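You operate a simulated robot arm through the tools that you are given. There is no shell and no other tool.

You are at the controls of a simulated robot arm. One attempt, no reset.

TASK
Clamp the blue gland in the vise, tighten its nut, then unclamp it.
Fine: leave it standing in the open vise, and the black table's other two glands alone.

The check looks at the end state, three seconds after you hand in, the way a careful person would. Anything else that was tipped, shoved, dropped, spilled or broken makes it a failure.

THE ROBOT
A 5-joint arm with a two-finger parallel gripper, fixed in place. Base frame: the origin is at the foot of the arm, x ahead of it, y to its left, z up; the work surface is at about z = 0. Units: cm, degrees, N and s.
With the tool pointing down near the work surface it reaches from about 26 to 60 cm from the base axis. Its first joint turns from -66.0 to 66.0 degrees. The tool tilts only in the upright plane through the base axis and itself; it spins freely about its own axis. Payload 1.57 kg.
The TCP is the grasp point between the finger pads, 3 cm short of the fingertips. In the tool frame z runs along the fingers and y along their closing line. The gripper opens to 8 cm. The fingers are 1.7 cm wide and 1.2 cm thick; the gripper's body (4 by 8.2 cm) begins 8 cm behind the TCP.
Orientation is told as [roll, pitch, yaw] about the base's x, y, z axes, in that order, counted from this pose: with the fingers straight down and closing along the base's y, the tool's x points along the base's -x, its y along +y and its z along -z.

THE INTERFACE
- The arm moves only by the tool apply_moves. Its argument "rows" is a list of rows, each an object (a shift or turn left out is 0, a gripper value left out holds the last) with "dr": the turn, a rotation vector about the tool's x, y, z in units of 45 degrees (1.0 is 45 degrees), a list of three; "travel": the shift along the tool's x, y, z in units of 300 mm (1.0 is 300 mm), a list of three; "grip": the closure, from 0 (fully open) to 1 (shut). In form: [{"dr": [rx, ry, rz], "travel": [tx, ty, tz], "grip": grip}, ...]. A call has 1 to 20 rows; each row is the pose to reach, as a shift and turn from the pose commanded when the call began, along the tool's axes at that moment. A call with a number of a shift or a turn outside -1 to 1 is refused whole. A row lasts 0.2 s, in which the tool goes at most 5 cm and 8.6 degrees; a call with a longer step from one row to the next is refused whole, and so is a gripper value outside its range. Where a pose cannot be reached the arm comes as near as it can. A force on the tool above 40 N (or 10 N above the force at the start of the call, whichever is more), or a blocked arm, ends the call early, and 0.2 s more pass. The fingers move at their own pace (about 15.3 cm/s each) and stop on an object; they squeeze with about 26 N. The grip force told is the motor's: it shows also when the fingers shut on nothing. Time passes only in rows, and 0.2 s behind the last, so rows that repeat a pose let the fingers close. The reply holds the time, the measured pose of the TCP, the force on the tool along the base axes, the opening and the grip force, in the units named above and with some noise, with the torque about the TCP (base axes, N m) and any sound that the robot's microphone picked up, and new pictures: "views" is both (left out), scene, wrist or none.
- Cameras (640 x 400 px; columns grow to the right, rows downward): "scene" is fixed at [4.42, 39.56, 53.64]; the picture's right is [-0.70, -0.71, 0.00], its down [-0.33, 0.32, -0.89] and it looks along [0.63, -0.62, -0.46] (base axes); focal length 332 px, centre (320, 200). "wrist" rides on the gripper at [7.2, -0.7, -12.2] in the tool frame; the picture's right is [0.09, 1.00, 0.00], its down [-0.84, 0.08, -0.54] and it looks along [-0.54, 0.05, 0.84] (tool axes); focal length 238 px, centre (320, 200). There is no depth. A picture from a camera that has moved, and an enlarged one, comes with that camera's place and axes in the base frame and with its lens.
- close_up(camera, box): a new picture of the part [left, top, right, bottom] of that camera's present view, enlarged. No time passes.
- job_done(): hands the job in; it is judged then, once.

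Places have to be worked out from the pictures, the camera data and where the tool is seen. Open the gripper and draw the arm clear of the work before you hand the job in, unless the task says otherwise.

The tools are called after "Request:" as a command line: name --argument value ..., lists and objects as JSON in quotes. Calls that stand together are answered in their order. apply_moves: Moves the arm, as the interface text tells. Its arguments: {"type":"object","properties":{"rows":{"type":"array","items":{"type":"object","properties":{"dr":{"type":"array","items":{"type":"number"}},"travel":{"type":"array","items":{"type":"number"}},"grip":{"type":"number"}}}},"views":{"type":"string","enum":["both","scene","wrist","none"]}},"required":["rows"]} The other tools are called the same way: close_up (camera, box) takes an enlarged picture of a part of a camera's view; job_done () hands the job in.

At the start:

```text
clock: 0.0
position: [34.28, 4.68, 31.41]
tool_rot: [0.0, 0.0, 0.0]
force: [0.0, -0.8, 0.1]
ft_torque: [0.0, -0.02, -0.03]
gripper_width: 8.0
gripper_force: 0.0
```

scene: 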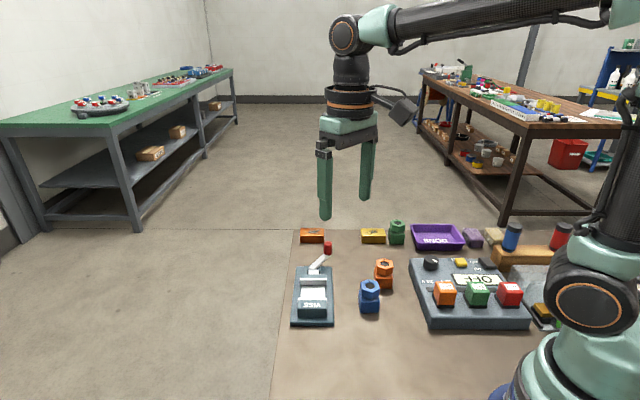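
wrist: 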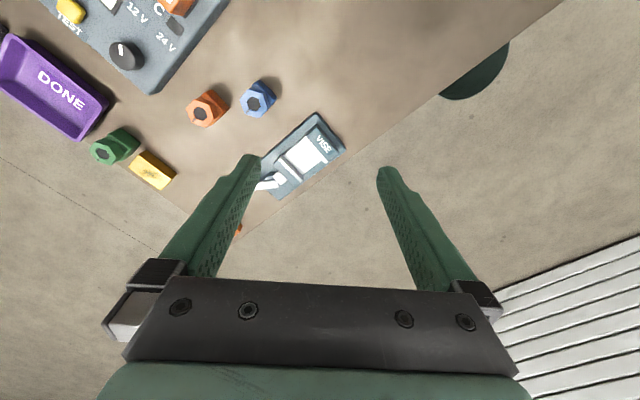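

I see the vise, and the blue, orange and green glands near it. I take enlarged pictures first to work out places and details.

Request:
close_up --camera "scene" --box '[270, 210, 430, 340]'

Request:
close_up --camera "wrist" --box '[160, 60, 380, 220]'

Request:
close_up --camera "scene" --box '[400, 200, 600, 340]'

```text
3.08 times, centred on (350, 275) of scene
camera zoom: at [4.42, 39.56, 53.64], right [-0.7, -0.71, 0.0], down [-0.33, 0.32, -0.89], along [0.63, -0.62, -0.46], focal length 1022 px, centre (228, -31)
```

zoom: 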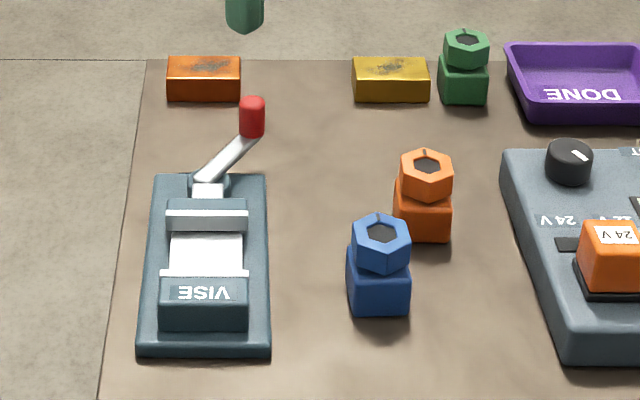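

```text
2.50 times, centred on (270, 140) of wrist
camera zoom: at [27.09, 3.95, 43.54], right [-0.09, 1.0, 0.0], down [0.84, 0.08, 0.54], along [0.54, 0.05, -0.84], focal length 596 px, centre (445, 350)
```

zoom: 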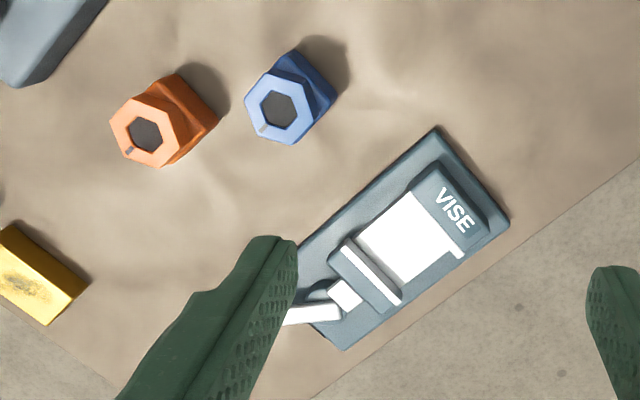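

```text
2.86 times, centred on (500, 270) of scene
camera zoom: at [4.42, 39.56, 53.64], right [-0.7, -0.71, 0.0], down [-0.33, 0.32, -0.89], along [0.63, -0.62, -0.46], focal length 949 px, centre (-194, 0)
```

zoom: 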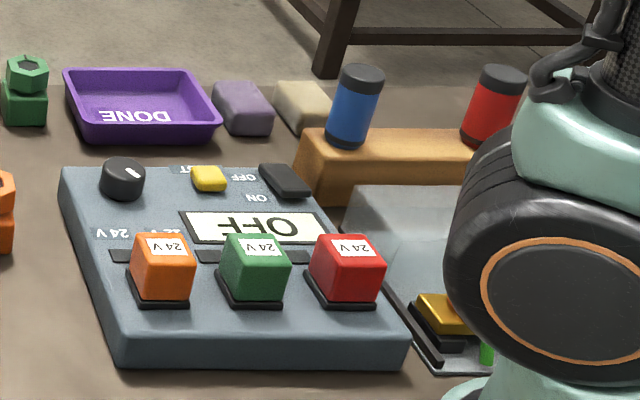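

From the two pictures I place the blue gland at about (35.4, -5.6), about 5.2 cm tall. The vise is centred near (45, 1) with its long axis along (0.7, -0.7) and the lever at the far end. I move above the vise, turned -45° in yaw, to look closer.

Request:
apply_moves --rows '[{"dr": [0, 0, 0.167], "travel": [-0.06, -0.02, 0.02]}, {"dr": [0, 0, 0.333], "travel": [-0.12, -0.045, 0.045]}, {"dr": [0, 0, 0.5], "travel": [-0.19, -0.07, 0.07]}, {"dr": [0, 0, 0.667], "travel": [-0.26, -0.095, 0.095]}, {"dr": [0, 0, 0.833], "travel": [-0.33, -0.12, 0.12]}, {"dr": [0, 0, 1.0], "travel": [-0.39, -0.14, 0.147]}, {"dr": [0, 0, 1.0], "travel": [-0.39, -0.14, 0.147]}]'

```text
clock: 1.6
position: [46.21, 0.47, 26.93]
tool_rot: [0.0, -0.1, -45.0]
force: [-0.5, 1.2, 0.7]
ft_torque: [0.0, 0.02, 0.02]
gripper_width: 8.0
gripper_force: 0.0
camera wrist: at [40.45, 4.97, 39.12], right [0.64, 0.77, 0.0], down [0.65, -0.54, 0.54], along [0.42, -0.35, -0.84], focal length 238 px, centre (320, 200)
```

scene: 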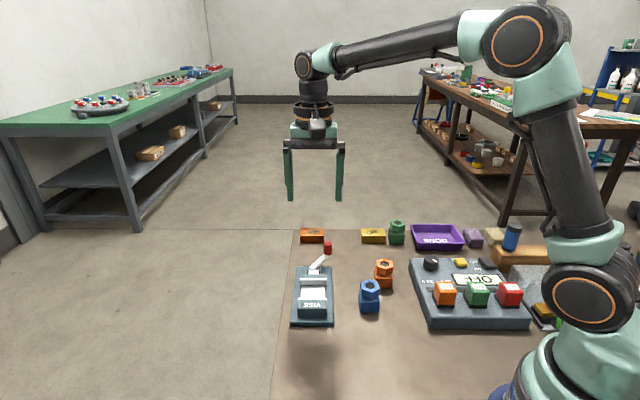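
wrist: 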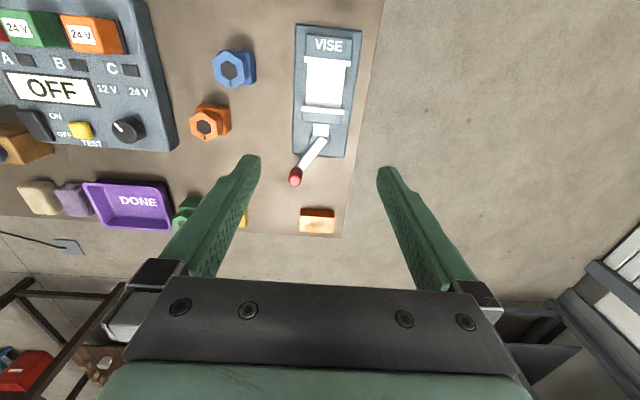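

Request:
close_up --camera "wrist" --box '[180, 10, 400, 190]'

Request:
close_up --camera "wrist" --box '[280, 15, 380, 195]'

Request:
close_up --camera "wrist" --box '[180, 30, 280, 150]'

Request:
close_up --camera "scene" --box '[350, 250, 410, 320]'

Request:
close_up --camera "scene" --box '[285, 230, 345, 330]'

```text
2.22 times, centred on (290, 100) of wrist
camera zoom: at [40.45, 4.97, 39.12], right [0.64, 0.77, 0.0], down [0.65, -0.54, 0.54], along [0.42, -0.35, -0.84], focal length 530 px, centre (387, 422)
```

zoom: 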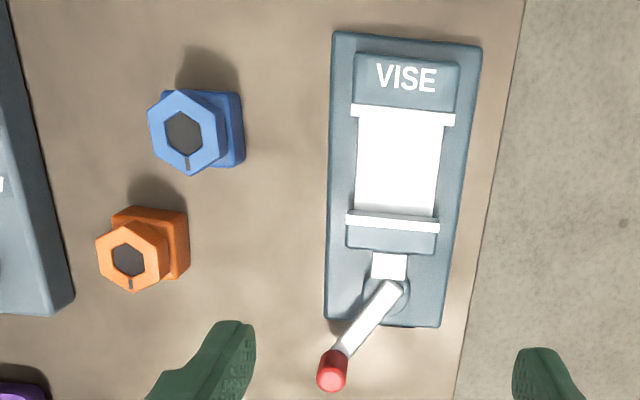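

```text
2.22 times, centred on (330, 105) of wrist
camera zoom: at [40.45, 4.97, 39.12], right [0.64, 0.77, 0.0], down [0.65, -0.54, 0.54], along [0.42, -0.35, -0.84], focal length 530 px, centre (298, 411)
```

zoom: 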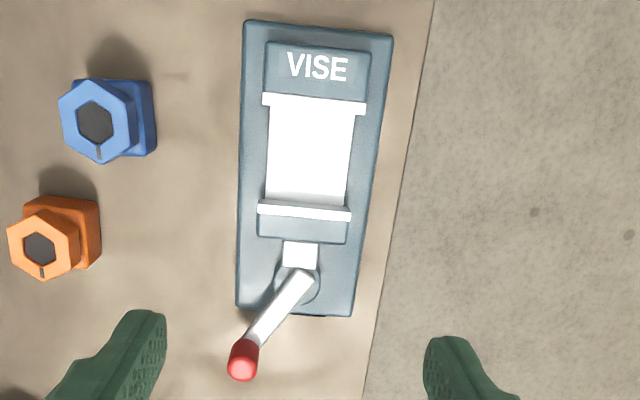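

```text
3.33 times, centred on (230, 90) of wrist
camera zoom: at [40.45, 4.97, 39.12], right [0.64, 0.77, 0.0], down [0.65, -0.54, 0.54], along [0.42, -0.35, -0.84], focal length 794 px, centre (620, 567)
```

zoom: 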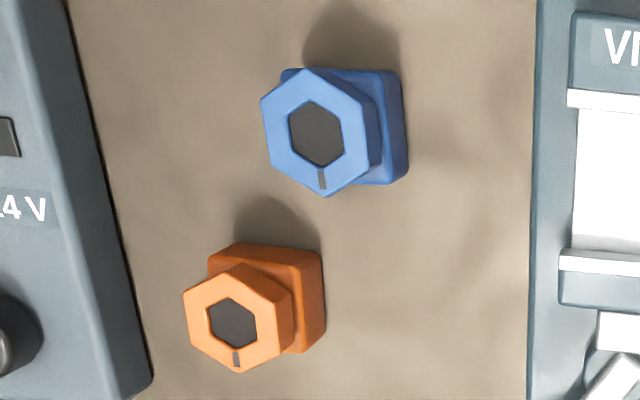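

```text
5.71 times, centred on (380, 285) of scene
camera zoom: at [4.42, 39.56, 53.64], right [-0.7, -0.71, 0.0], down [-0.33, 0.32, -0.89], along [0.63, -0.62, -0.46], focal length 1898 px, centre (-23, -286)
```

zoom: 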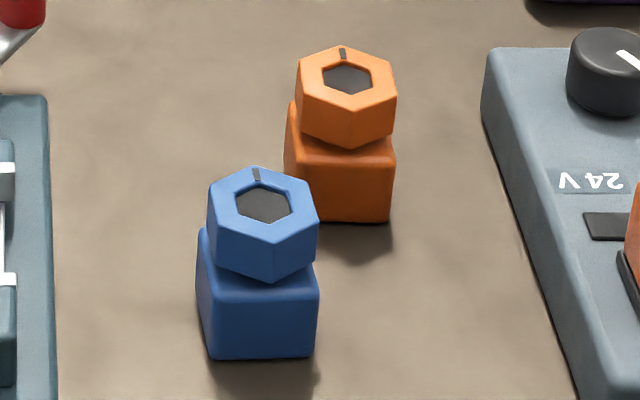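

```text
4.00 times, centred on (315, 280) of scene
camera zoom: at [4.42, 39.56, 53.64], right [-0.7, -0.71, 0.0], down [-0.33, 0.32, -0.89], along [0.63, -0.62, -0.46], focal length 1329 px, centre (340, -120)
```

zoom: 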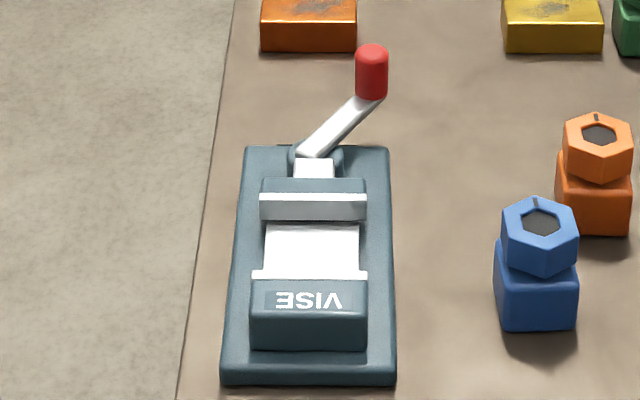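

The lever swings about an upright hub near (50.1, -3.1), and its knob is at about (51.6, -9.5) with its top near z 5.6. The jaw gap is about 4.8 cm, centred near (44.5, 2.4). The blue gland's body is about 4 cm square, aligned at 45°, centred at about (35.1, -5.4). I move above the gland to check the alignment.

Request:
apply_moves --rows '[{"travel": [0.02, -0.067, 0.05]}, {"travel": [0.041, -0.133, 0.13]}, {"travel": [0.062, -0.2, 0.21]}, {"travel": [0.082, -0.267, 0.29]}, {"travel": [0.103, -0.333, 0.37]}, {"travel": [0.1233, -0.4, 0.4333]}, {"travel": [0.1233, -0.4, 0.4333]}]'

```text
clock: 3.2
position: [35.05, -5.46, 13.88]
tool_rot: [0.0, 0.0, -45.0]
force: [0.2, 0.3, 0.6]
ft_torque: [0.01, -0.02, 0.01]
gripper_width: 7.99
gripper_force: 0.1
camera wrist: at [29.39, -0.82, 26.07], right [0.64, 0.77, 0.0], down [0.65, -0.54, 0.54], along [0.42, -0.35, -0.84], focal length 238 px, centre (320, 200)
```

scene: 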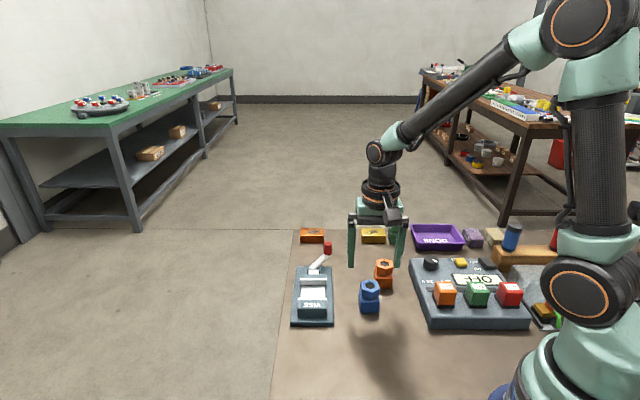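
wrist: 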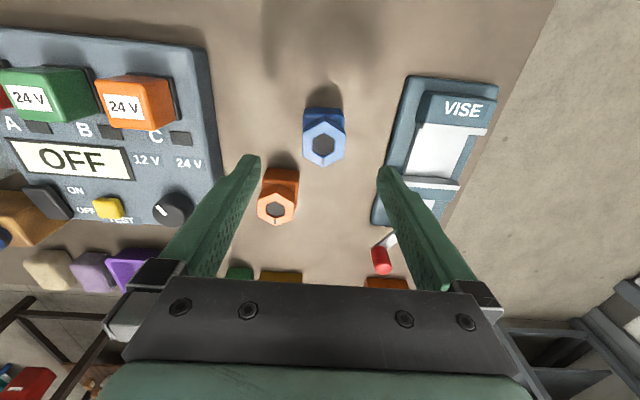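

Request:
close_up --camera "wrist" --box '[280, 85, 370, 185]'

Request:
close_up --camera "wrist" --box '[360, 60, 520, 280]'

```text
4.00 times, centred on (325, 135) of wrist
camera zoom: at [29.39, -0.82, 26.07], right [0.64, 0.77, 0.0], down [0.65, -0.54, 0.54], along [0.42, -0.35, -0.84], focal length 953 px, centre (300, 460)
```

zoom: 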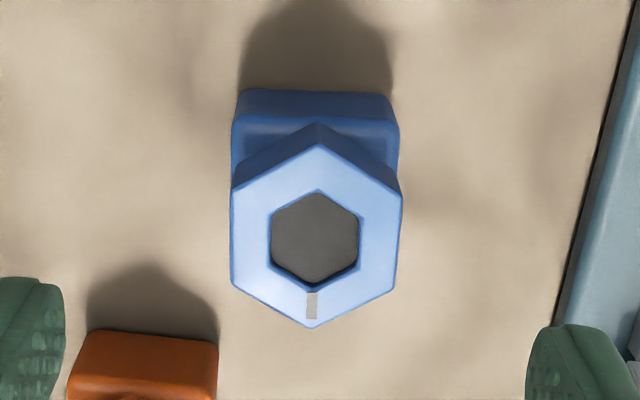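

```text
1.82 times, centred on (440, 170) of wrist
camera zoom: at [29.39, -0.82, 26.07], right [0.64, 0.77, 0.0], down [0.65, -0.54, 0.54], along [0.42, -0.35, -0.84], focal length 433 px, centre (102, 254)
```

zoom: 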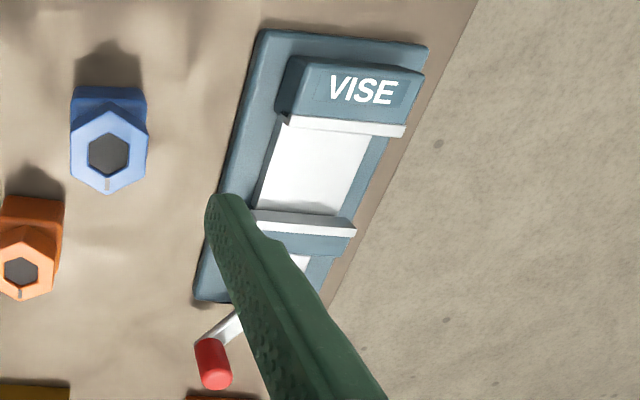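

The nut's flats face along the fingers' closing line, and the gland centre comes out near (35.3, -5.35). I lower so the fingertips end about 0.8 cm above the table, then look before closing.

Request:
apply_moves --rows '[{"travel": [-0.0033, 0.0085, 0.1]}, {"travel": [-0.0033, 0.0085, 0.2]}, {"travel": [-0.0033, 0.0085, 0.28]}, {"travel": [-0.0033, 0.0085, 0.3367]}, {"travel": [-0.0033, 0.0085, 0.3367]}]'

```text
clock: 4.4
position: [35.34, -5.33, 3.68]
tool_rot: [-0.1, -0.1, -45.1]
force: [-0.6, -0.2, 0.5]
ft_torque: [0.01, -0.02, 0.02]
gripper_width: 8.0
gripper_force: 0.0
camera wrist: at [29.64, -0.7, 15.95], right [0.64, 0.77, 0.0], down [0.65, -0.54, 0.54], along [0.42, -0.35, -0.84], focal length 238 px, centre (320, 200)
```

scene: 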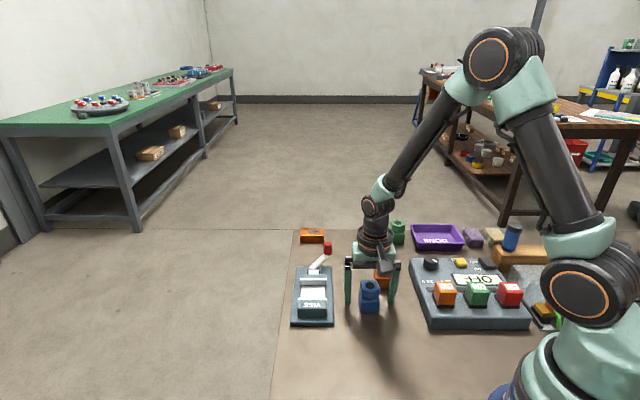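
wrist: 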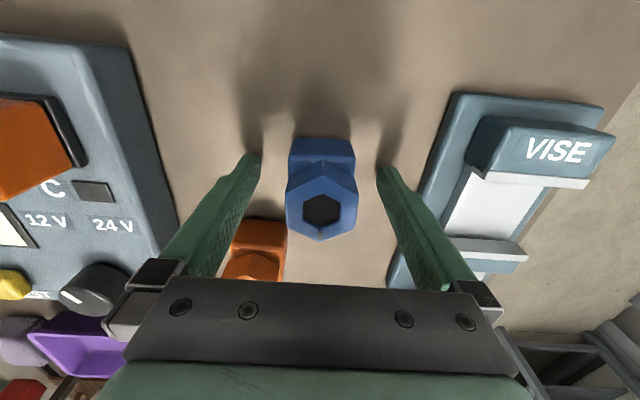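

The gland is centred between the fingers within about 1 mm. I close the gripper.

Request:
apply_moves --rows '[{"grip": 1}, {"grip": 1}, {"grip": 1}, {"grip": 1}]'

```text
clock: 5.4
position: [35.27, -5.3, 3.68]
tool_rot: [0.0, 0.0, -45.0]
force: [0.5, -0.9, -0.4]
ft_torque: [-0.01, 0.01, -0.02]
gripper_width: 4.19
gripper_force: 25.7
camera wrist: at [29.62, -0.7, 15.98], right [0.64, 0.77, 0.0], down [0.65, -0.54, 0.54], along [0.42, -0.35, -0.84], focal length 238 px, centre (320, 200)
```

scene: 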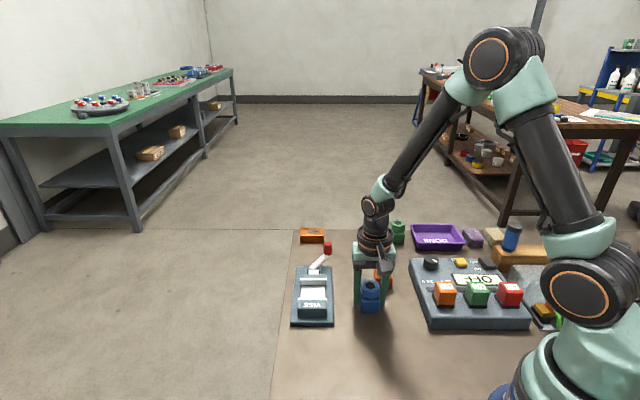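
wrist: 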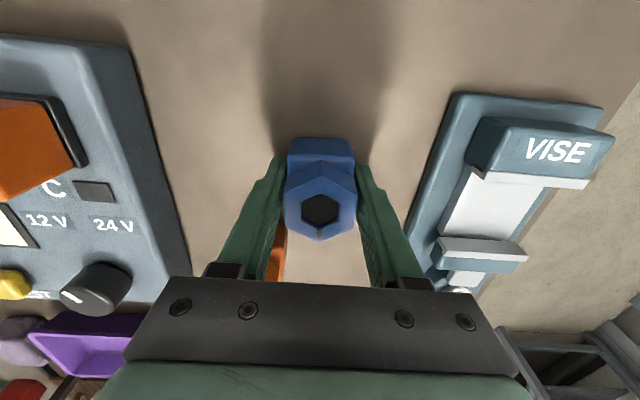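

The grip holds at 4.19 cm on the body. I lift the gland and take a closer look at the vise to refine the gap position.

Request:
apply_moves --rows '[{"travel": [0, 0, -0.08]}, {"travel": [0, 0, -0.2]}, {"travel": [0, 0, -0.32]}, {"travel": [0, 0.05, -0.4]}, {"travel": [0, 0.1, -0.45]}, {"travel": [0, 0.1, -0.45]}]'

Request:
close_up --camera "wrist" --box '[360, 40, 540, 260]'

```text
clock: 6.8
position: [37.3, -3.18, 17.14]
tool_rot: [0.0, 0.0, -45.1]
force: [-0.5, 1.0, -0.2]
ft_torque: [0.03, 0.02, -0.01]
gripper_width: 0.0
gripper_force: 21.5
camera wrist: at [31.62, 1.48, 29.38], right [0.64, 0.77, 0.0], down [0.65, -0.54, 0.54], along [0.42, -0.35, -0.84], focal length 238 px, centre (320, 200)
```

scene: 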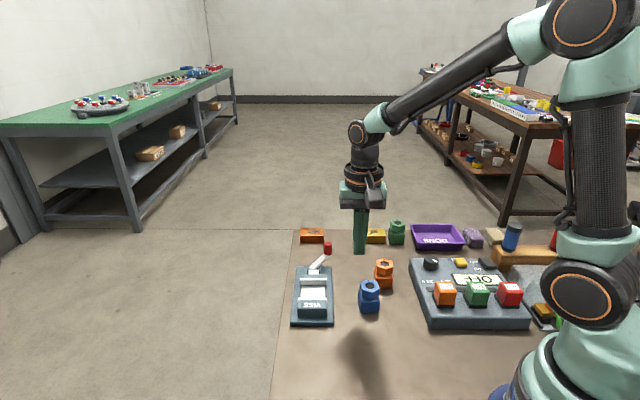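
wrist: 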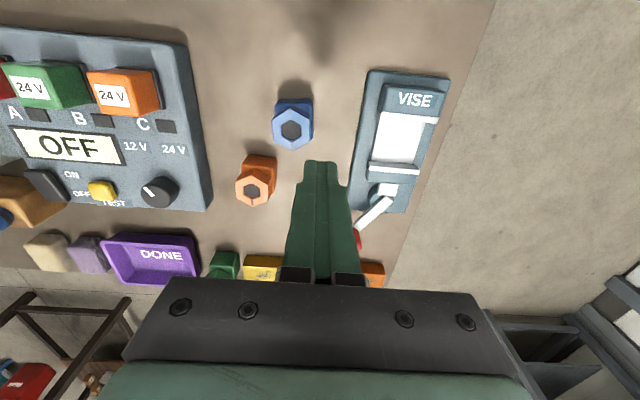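

```text
1.82 times, centred on (450, 150) of wrist
camera zoom: at [31.62, 1.48, 29.38], right [0.64, 0.77, 0.0], down [0.65, -0.54, 0.54], along [0.42, -0.35, -0.84], focal length 433 px, centre (84, 291)
```

zoom: 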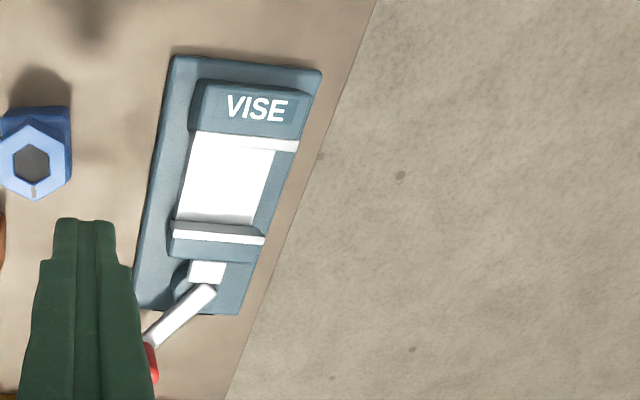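

The lift failed: the gripper is fully shut and the gland is still standing in its place. I look at it closely to see why it slipped.

Request:
close_up --camera "scene" --box '[350, 250, 410, 320]'

Request:
close_up --camera "wrist" --box '[260, 80, 380, 280]'

Request:
close_up --camera "scene" --box '[330, 160, 400, 260]'

```text
5.71 times, centred on (380, 285) of scene
camera zoom: at [4.42, 39.56, 53.64], right [-0.7, -0.71, 0.0], down [-0.33, 0.32, -0.89], along [0.63, -0.62, -0.46], focal length 1898 px, centre (-23, -286)
```

zoom: 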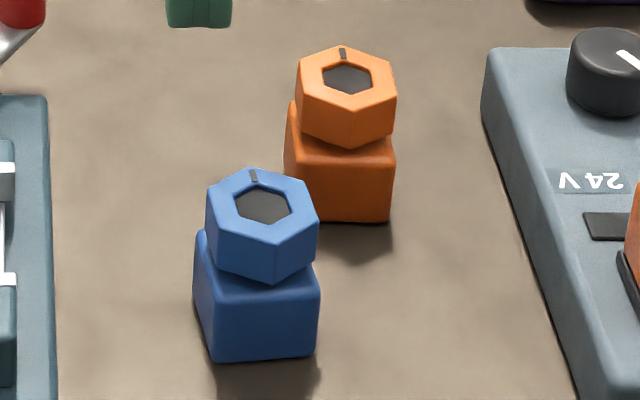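

```text
2.00 times, centred on (320, 180) of wrist
camera zoom: at [31.62, 1.48, 29.38], right [0.64, 0.77, 0.0], down [0.65, -0.54, 0.54], along [0.42, -0.35, -0.84], focal length 477 px, centre (320, 240)
```

zoom: 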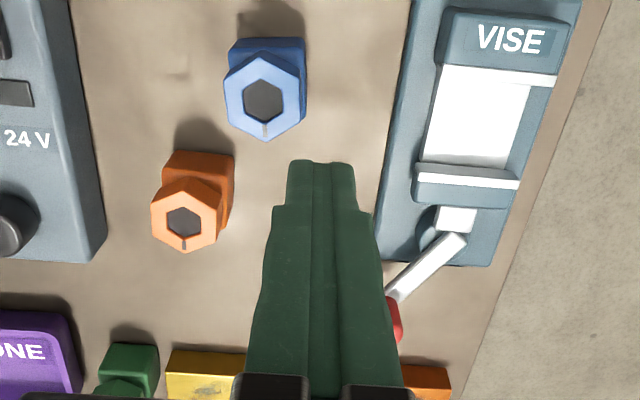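

```text
4.00 times, centred on (365, 210) of scene
camera zoom: at [4.42, 39.56, 53.64], right [-0.7, -0.71, 0.0], down [-0.33, 0.32, -0.89], along [0.63, -0.62, -0.46], focal length 1329 px, centre (140, 160)
```

zoom: 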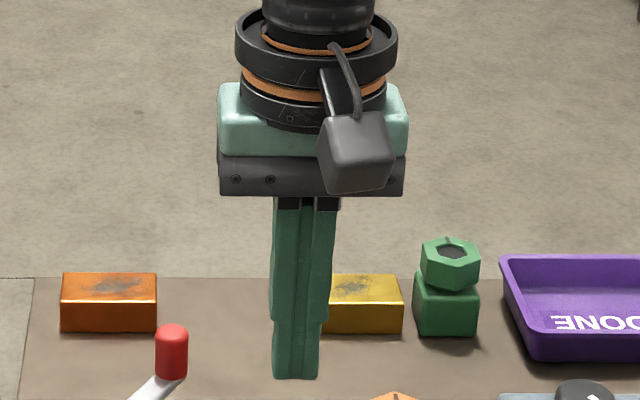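

Request:
close_up --camera "wrist" --box '[255, 85, 335, 160]'

```text
5.33 times, centred on (295, 122) of wrist
camera zoom: at [31.62, 1.48, 29.38], right [0.64, 0.77, 0.0], down [0.65, -0.54, 0.54], along [0.42, -0.35, -0.84], focal length 1271 px, centre (453, 613)
```

zoom: 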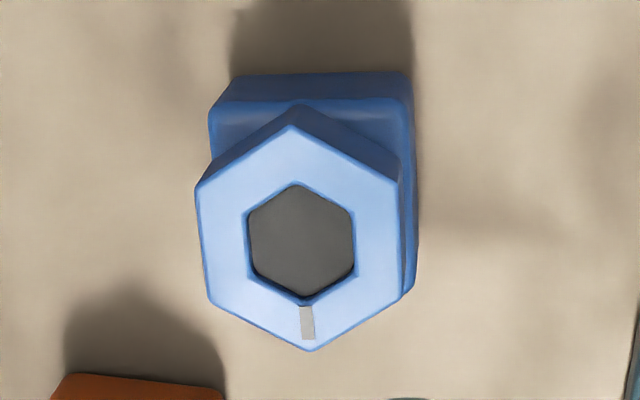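

The gland stands unharmed at about (35.2, -5.4), but it is now turned about 5 to 6° ccw from the fingers' line. So the first grip was only an edge contact. I open, turn to yaw about -39 and come back over it for a squarer grip.

Request:
apply_moves --rows '[{"dr": [0, 0, -0.066], "travel": [0, -0.03, 0.0], "grip": 0}, {"dr": [0, 0, -0.133], "travel": [-0.002, -0.07, 0.05], "grip": 0}, {"dr": [0, 0, -0.133], "travel": [-0.002, -0.101, 0.12], "grip": 0}, {"dr": [0, 0, -0.133], "travel": [-0.002, -0.101, 0.17], "grip": 0}, {"dr": [0, 0, -0.133], "travel": [-0.002, -0.101, 0.17], "grip": 0}]' --views "wrist"

Request:
close_up --camera "wrist" --box '[260, 70, 380, 190]'

```text
clock: 8.0
position: [35.14, -5.36, 12.2]
tool_rot: [0.0, 0.1, -39.0]
force: [-0.3, 0.6, 1.0]
ft_torque: [0.0, -0.03, 0.01]
gripper_width: 7.99
gripper_force: 0.0
camera wrist: at [29.03, -1.45, 24.38], right [0.55, 0.83, 0.0], down [0.7, -0.47, 0.54], along [0.45, -0.3, -0.84], focal length 238 px, centre (320, 200)
```

wrist: 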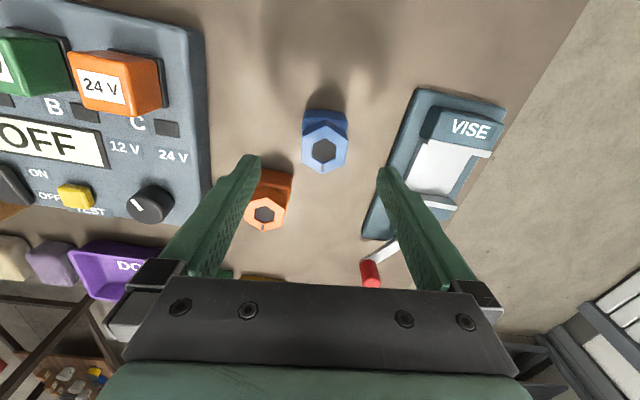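

```text
3.33 times, centred on (320, 130) of wrist
camera zoom: at [29.03, -1.45, 24.38], right [0.55, 0.83, 0.0], down [0.7, -0.47, 0.54], along [0.45, -0.3, -0.84], focal length 794 px, centre (320, 433)
```

zoom: 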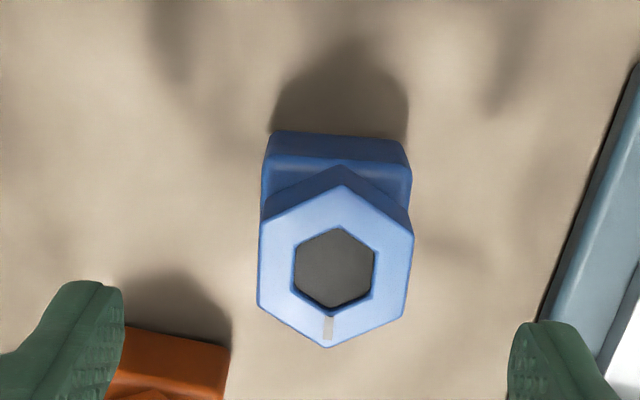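

At this yaw I measure the gland's orientation as about 52° with its centre near (35.38, -5.2). I correct by 1° and 3 mm, lower to TCP z 3.4 and close.

Request:
apply_moves --rows '[{"dr": [0, 0, -0.022], "travel": [-0.003, 0.009, 0.08], "grip": 0}, {"dr": [0, 0, -0.022], "travel": [-0.003, 0.009, 0.16], "grip": 0}, {"dr": [0, 0, -0.022], "travel": [-0.003, 0.009, 0.24], "grip": 0}, {"dr": [0, 0, -0.022], "travel": [-0.003, 0.009, 0.293], "grip": 0}, {"dr": [0, 0, -0.022], "travel": [-0.003, 0.009, 0.293], "grip": 0}, {"dr": [0, 0, -0.022], "travel": [-0.003, 0.009, 0.293], "grip": 1}, {"dr": [0, 0, -0.022], "travel": [-0.003, 0.009, 0.293], "grip": 1}, {"dr": [0, 0, -0.022], "travel": [-0.003, 0.009, 0.293], "grip": 1}, {"dr": [0, 0, -0.022], "travel": [-0.003, 0.009, 0.293], "grip": 1}]'

Request:
close_up --camera "wrist" --box '[250, 120, 390, 260]'

Request:
close_up --camera "scene" --box '[330, 230, 420, 330]'

```text
clock: 10.0
position: [35.23, -5.22, 3.39]
tool_rot: [0.0, 0.0, -38.0]
force: [-0.1, 0.2, 0.6]
ft_torque: [0.0, -0.04, 0.01]
gripper_width: 4.18
gripper_force: 25.9
camera wrist: at [29.08, -1.37, 15.58], right [0.54, 0.84, 0.0], down [0.71, -0.45, 0.54], along [0.46, -0.29, -0.84], focal length 238 px, centre (320, 200)
```

scene: 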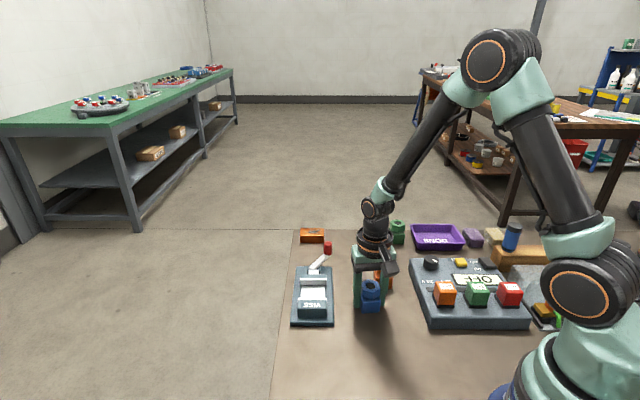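
wrist: 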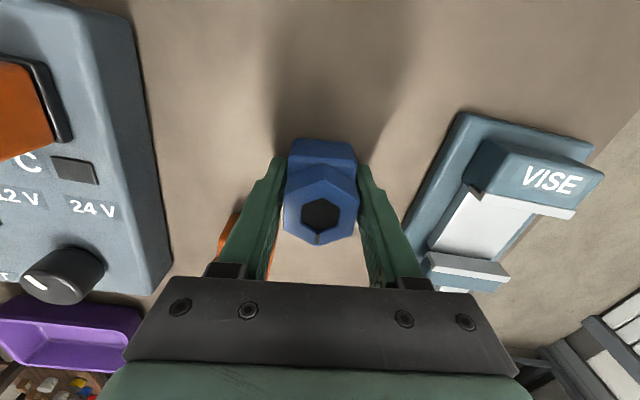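

```text
2.86 times, centred on (320, 190) of wrist
camera zoom: at [29.08, -1.37, 15.58], right [0.54, 0.84, 0.0], down [0.71, -0.45, 0.54], along [0.46, -0.29, -0.84], focal length 681 px, centre (320, 229)
```

zoom: 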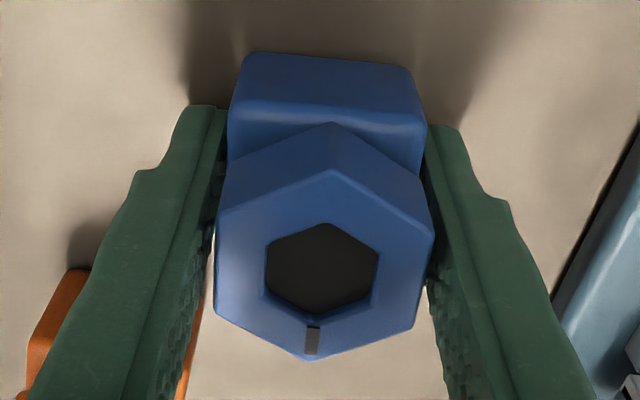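

```text
4.00 times, centred on (375, 280) of scene
camera zoom: at [4.42, 39.56, 53.64], right [-0.7, -0.71, 0.0], down [-0.33, 0.32, -0.89], along [0.63, -0.62, -0.46], focal length 1329 px, centre (100, -120)
```

zoom: 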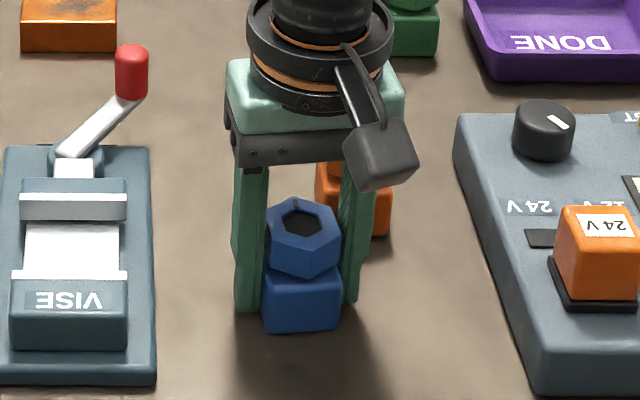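

Now the body sits square between the fingers (4.18 cm). I lift very slowly and check the grip width.

Request:
apply_moves --rows '[{"travel": [0, 0, -0.003], "grip": 1}, {"travel": [0, 0, -0.008], "grip": 1}, {"travel": [0, 0, -0.014], "grip": 1}, {"travel": [0, 0, -0.02], "grip": 1}, {"travel": [0, 0, -0.026], "grip": 1}]'

Request:
close_up --camera "scene" --box '[330, 230, 420, 330]'

```text
clock: 11.2
position: [35.49, -5.18, 4.07]
tool_rot: [0.0, -0.1, -38.0]
force: [0.1, -0.4, -1.6]
ft_torque: [-0.01, 0.01, 0.02]
gripper_width: 4.16
gripper_force: 26.2
camera wrist: at [29.21, -1.34, 16.36], right [0.54, 0.84, 0.0], down [0.71, -0.45, 0.54], along [0.46, -0.29, -0.84], focal length 238 px, centre (320, 200)
```

scene: 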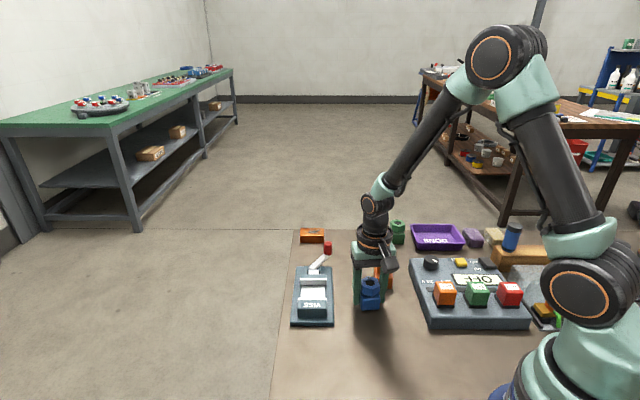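
wrist: 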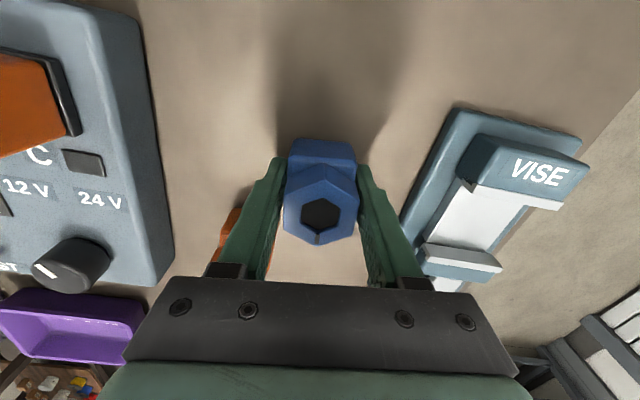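

```text
4.00 times, centred on (375, 280) of scene
camera zoom: at [4.42, 39.56, 53.64], right [-0.7, -0.71, 0.0], down [-0.33, 0.32, -0.89], along [0.63, -0.62, -0.46], focal length 1329 px, centre (100, -120)
```

zoom: 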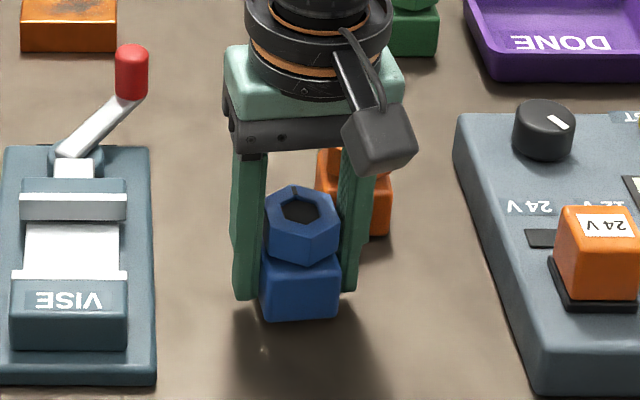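

The gland lifts with the gripper now (about -2 N load, width steady). I go on lifting gently.

Request:
apply_moves --rows '[{"travel": [0, 0, -0.015], "grip": 1}, {"travel": [0, 0, -0.035], "grip": 1}, {"travel": [0, 0, -0.06], "grip": 1}, {"travel": [0, 0, -0.085], "grip": 1}, {"travel": [0, 0, -0.11], "grip": 1}, {"travel": [0, 0, -0.135], "grip": 1}, {"travel": [0, 0, -0.16], "grip": 1}, {"travel": [0, 0, -0.185], "grip": 1}, {"travel": [0, 0, -0.21], "grip": 1}, {"travel": [0, 0, -0.23], "grip": 1}, {"travel": [0, 0, -0.245], "grip": 1}, {"travel": [0, 0, -0.25], "grip": 1}]'

Request:
close_up --camera "scene" --box '[320, 190, 420, 310]'

Request:
close_up --camera "wrist" --box '[250, 120, 390, 260]'

```text
clock: 13.8
position: [35.4, -5.27, 11.69]
tool_rot: [0.1, 0.1, -38.0]
force: [-0.4, 1.5, -1.5]
ft_torque: [0.0, 0.01, 0.03]
gripper_width: 4.16
gripper_force: 26.3
camera wrist: at [29.33, -1.38, 23.91], right [0.54, 0.84, 0.0], down [0.71, -0.45, 0.54], along [0.46, -0.29, -0.84], focal length 238 px, centre (320, 200)
```

scene: 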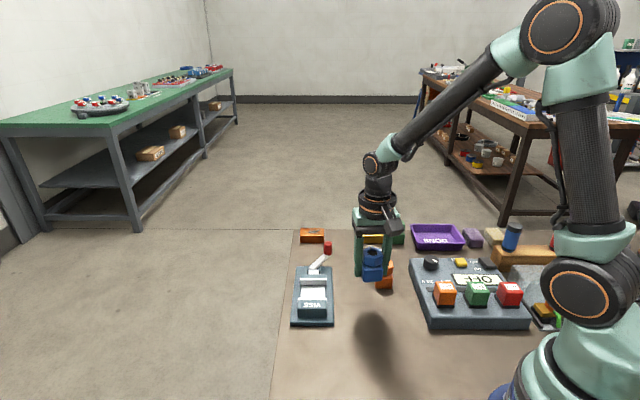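
wrist: 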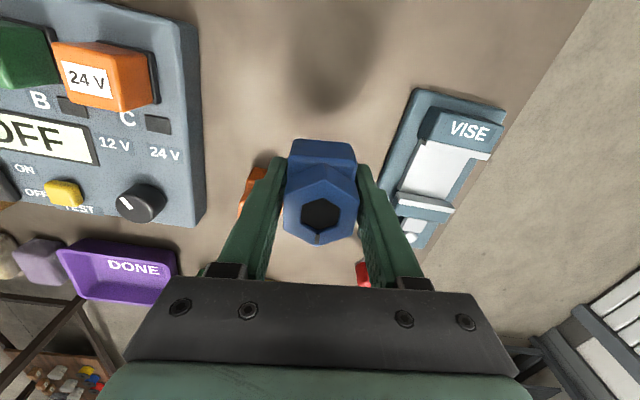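

```text
3.33 times, centred on (370, 250) of scene
camera zoom: at [4.42, 39.56, 53.64], right [-0.7, -0.71, 0.0], down [-0.33, 0.32, -0.89], along [0.63, -0.62, -0.46], focal length 1107 px, centre (153, 33)
```

zoom: 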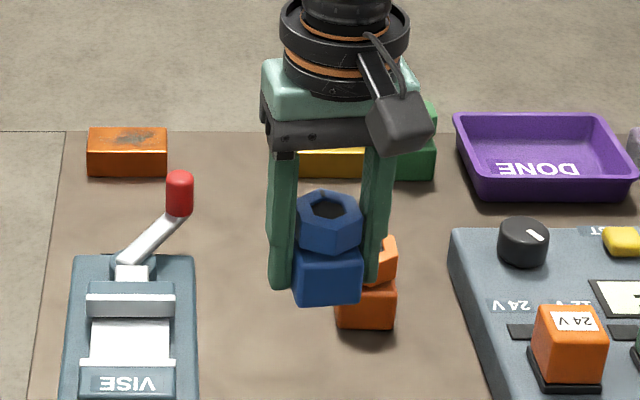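

```text
2.86 times, centred on (320, 190) of wrist
camera zoom: at [29.33, -1.38, 23.91], right [0.54, 0.84, 0.0], down [0.71, -0.45, 0.54], along [0.46, -0.29, -0.84], focal length 681 px, centre (320, 229)
```

zoom: 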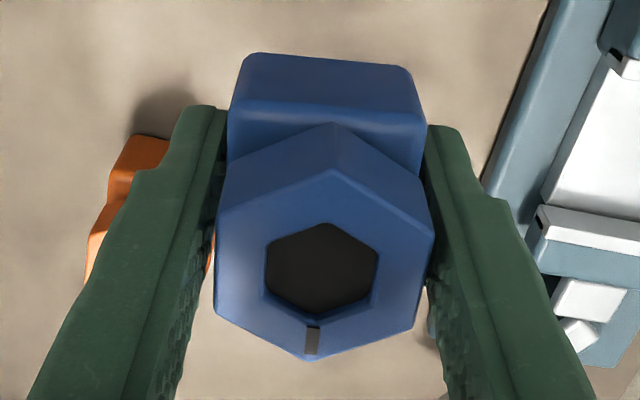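

The gland is held firmly; its centre is about 0.17 cm beyond the TCP in the outward direction, and its bottom is 3.4 cm below the TCP. I carry it gently to a spot just beyond the jaw gap, turning to yaw -45, so the camera looks straight down on the jaws.

Request:
apply_moves --rows '[{"dr": [0, 0, 0.01], "travel": [-0.006, 0.01, -0.02], "grip": 1}, {"dr": [0, 0, 0.03], "travel": [-0.025, 0.04, -0.05], "grip": 1}, {"dr": [0, 0, 0.05], "travel": [-0.05, 0.085, -0.08], "grip": 1}, {"dr": [0, 0, 0.075], "travel": [-0.08, 0.14, -0.11], "grip": 1}, {"dr": [0, 0, 0.1], "travel": [-0.11, 0.195, -0.13], "grip": 1}, {"dr": [0, 0, 0.12], "travel": [-0.14, 0.25, -0.143], "grip": 1}, {"dr": [0, 0, 0.14], "travel": [-0.17, 0.3, -0.143], "grip": 1}, {"dr": [0, 0, 0.15], "travel": [-0.195, 0.345, -0.143], "grip": 1}, {"dr": [0, 0, 0.1556], "travel": [-0.208, 0.366, -0.143], "grip": 1}, {"dr": [0, 0, 0.1556], "travel": [-0.212, 0.373, -0.143], "grip": 1}, {"dr": [0, 0, 0.1556], "travel": [-0.212, 0.373, -0.143], "grip": 1}]'

Request:
close_up --camera "wrist" --box '[240, 0, 400, 140]'

Request:
close_up --camera "scene" --box '[280, 190, 400, 330]'

```text
clock: 16.2
position: [47.28, -0.54, 16.0]
tool_rot: [-0.1, 0.0, -45.0]
force: [0.0, -0.7, -0.9]
ft_torque: [0.02, -0.03, 0.02]
gripper_width: 4.17
gripper_force: 26.4
camera wrist: at [41.67, 4.19, 28.13], right [0.64, 0.77, 0.0], down [0.65, -0.54, 0.54], along [0.42, -0.35, -0.84], focal length 238 px, centre (320, 200)
```

scene: 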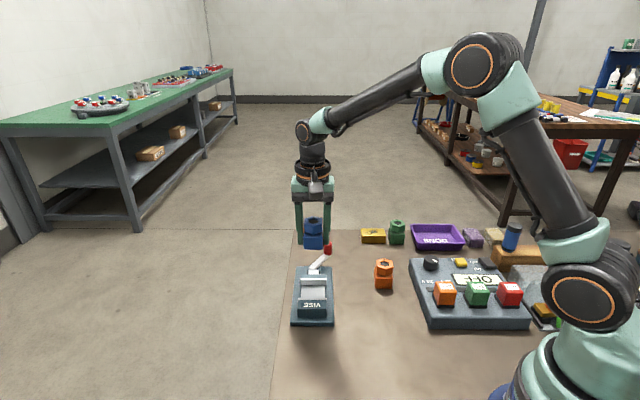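
wrist: 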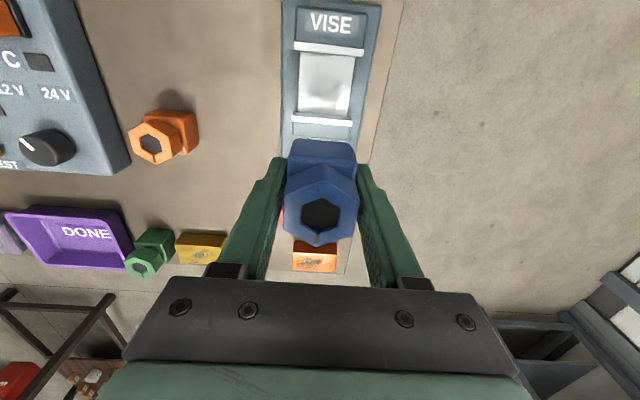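

```text
2.86 times, centred on (320, 70) of wrist
camera zoom: at [41.67, 4.19, 28.13], right [0.64, 0.77, 0.0], down [0.65, -0.54, 0.54], along [0.42, -0.35, -0.84], focal length 681 px, centre (320, 571)
```

zoom: 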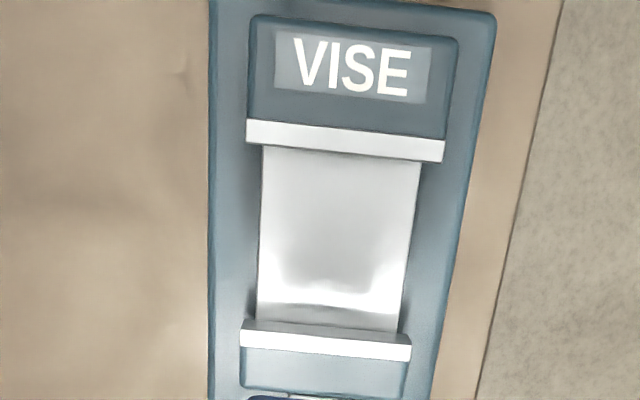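

```text
2.86 times, centred on (340, 260) of scene
camera zoom: at [4.42, 39.56, 53.64], right [-0.7, -0.71, 0.0], down [-0.33, 0.32, -0.89], along [0.63, -0.62, -0.46], focal length 949 px, centre (263, 29)
```

zoom: 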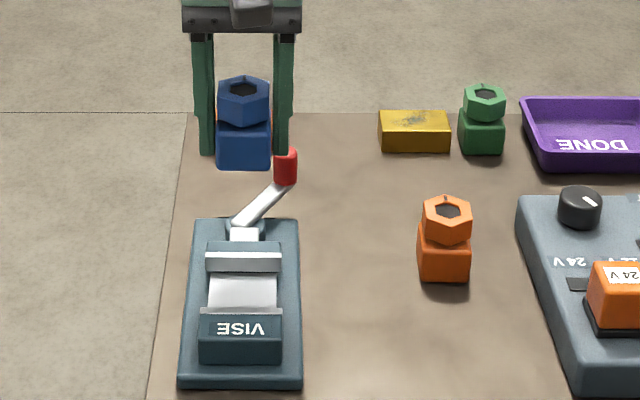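

Request:
close_up --camera "wrist" --box '[290, 95, 370, 145]'

Request:
close_up --camera "wrist" --box '[290, 30, 370, 80]'

Request:
close_up --camera "scene" --box '[290, 265, 340, 330]'

```text
8.00 times, centred on (330, 120) of wrist
camera zoom: at [41.67, 4.19, 28.13], right [0.64, 0.77, 0.0], down [0.65, -0.54, 0.54], along [0.42, -0.35, -0.84], focal length 1907 px, centre (240, 840)
```

zoom: 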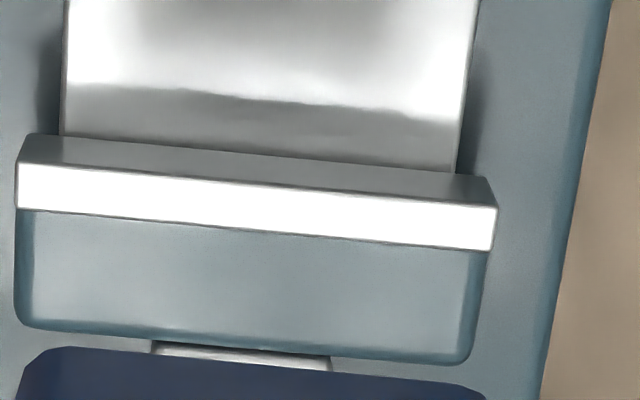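

```text
8.00 times, centred on (330, 55) of wrist
camera zoom: at [41.67, 4.19, 28.13], right [0.64, 0.77, 0.0], down [0.65, -0.54, 0.54], along [0.42, -0.35, -0.84], focal length 1907 px, centre (240, 1360)
```

zoom: 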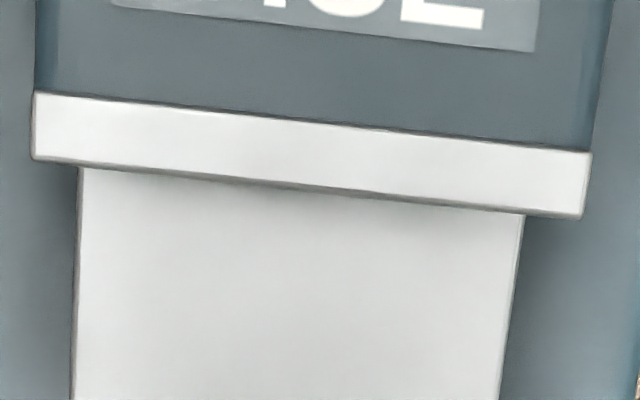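

```text
6.15 times, centred on (315, 298) of scene
camera zoom: at [4.42, 39.56, 53.64], right [-0.7, -0.71, 0.0], down [-0.33, 0.32, -0.89], along [0.63, -0.62, -0.46], focal length 2044 px, centre (351, -400)
```

zoom: 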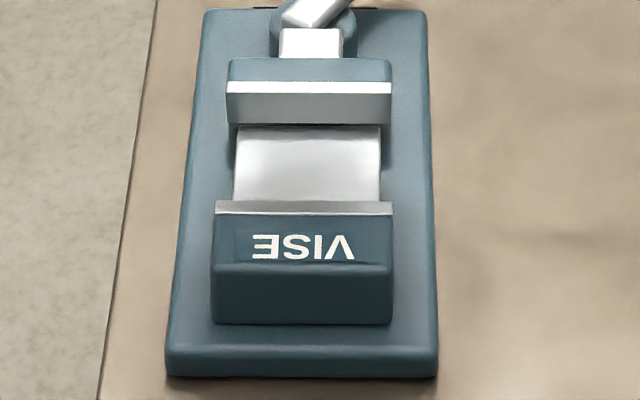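

From both cameras I now put the jaw faces at s = 27.0 and 32.5 along the vise axis (a gap of about 5.5 cm), the jaw tops at z 3.55 and the bed at about 2.1. I bring the gland over the gap at TCP (44.2, 2.6, 9.5) and check before lowering.

Request:
apply_moves --rows '[{"travel": [0.01, 0, 0.005], "grip": 1}, {"travel": [0.04, 0.001, 0.02], "grip": 1}, {"travel": [0.075, 0.001, 0.05], "grip": 1}, {"travel": [0.11, 0.002, 0.085], "grip": 1}, {"travel": [0.135, 0.002, 0.12], "grip": 1}, {"travel": [0.1453, 0.002, 0.155], "grip": 1}, {"travel": [0.1453, 0.002, 0.19], "grip": 1}, {"travel": [0.1453, 0.002, 0.21], "grip": 1}, {"travel": [0.1453, 0.002, 0.217], "grip": 1}, {"travel": [0.1453, 0.002, 0.217], "grip": 1}]'

Request:
close_up --camera "scene" --box '[270, 200, 370, 335]'

Request:
close_up --camera "wrist" --box '[220, 40, 420, 280]'

```text
clock: 18.4
position: [44.33, 2.8, 9.42]
tool_rot: [0.0, -0.1, -45.0]
force: [0.4, 0.7, -2.0]
ft_torque: [0.01, -0.01, -0.01]
gripper_width: 4.17
gripper_force: 25.9
camera wrist: at [38.65, 7.43, 21.6], right [0.64, 0.77, 0.0], down [0.65, -0.54, 0.54], along [0.42, -0.35, -0.84], focal length 238 px, centre (320, 200)
```

scene: 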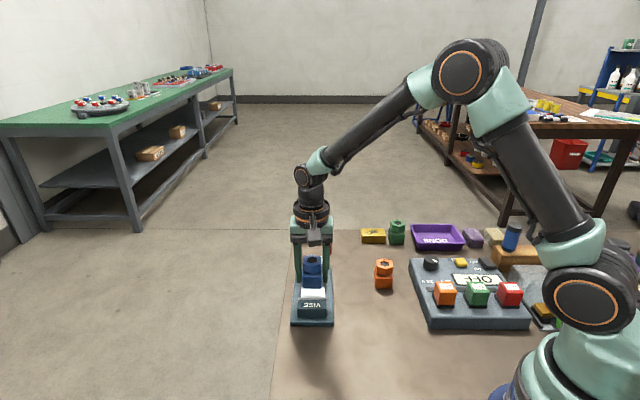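
wrist: 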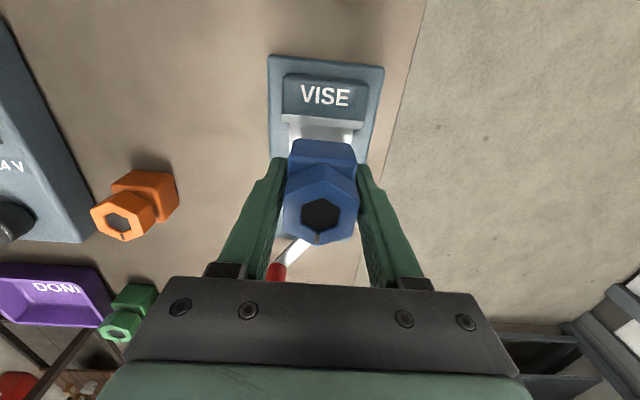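

```text
2.96 times, centred on (320, 268) of scene
camera zoom: at [4.42, 39.56, 53.64], right [-0.7, -0.71, 0.0], down [-0.33, 0.32, -0.89], along [0.63, -0.62, -0.46], focal length 984 px, centre (320, 0)
```

zoom: 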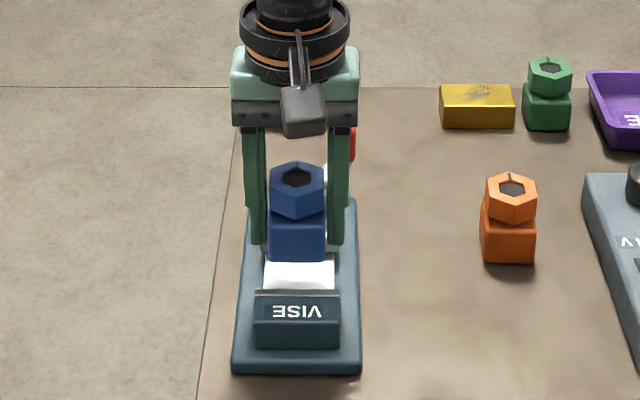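

```text
1.67 times, centred on (320, 160) of wrist
camera zoom: at [38.65, 7.43, 21.6], right [0.64, 0.77, 0.0], down [0.65, -0.54, 0.54], along [0.42, -0.35, -0.84], focal length 397 px, centre (320, 267)
```

zoom: 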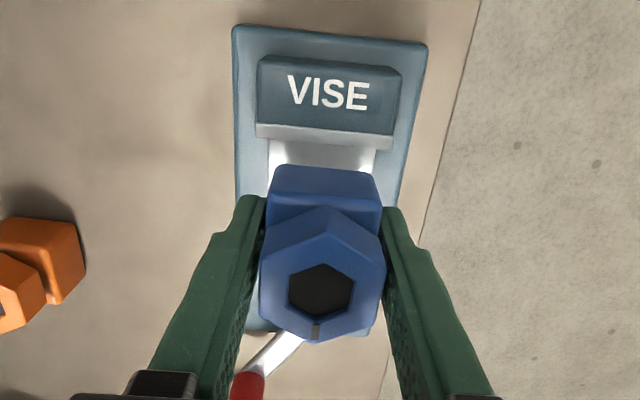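

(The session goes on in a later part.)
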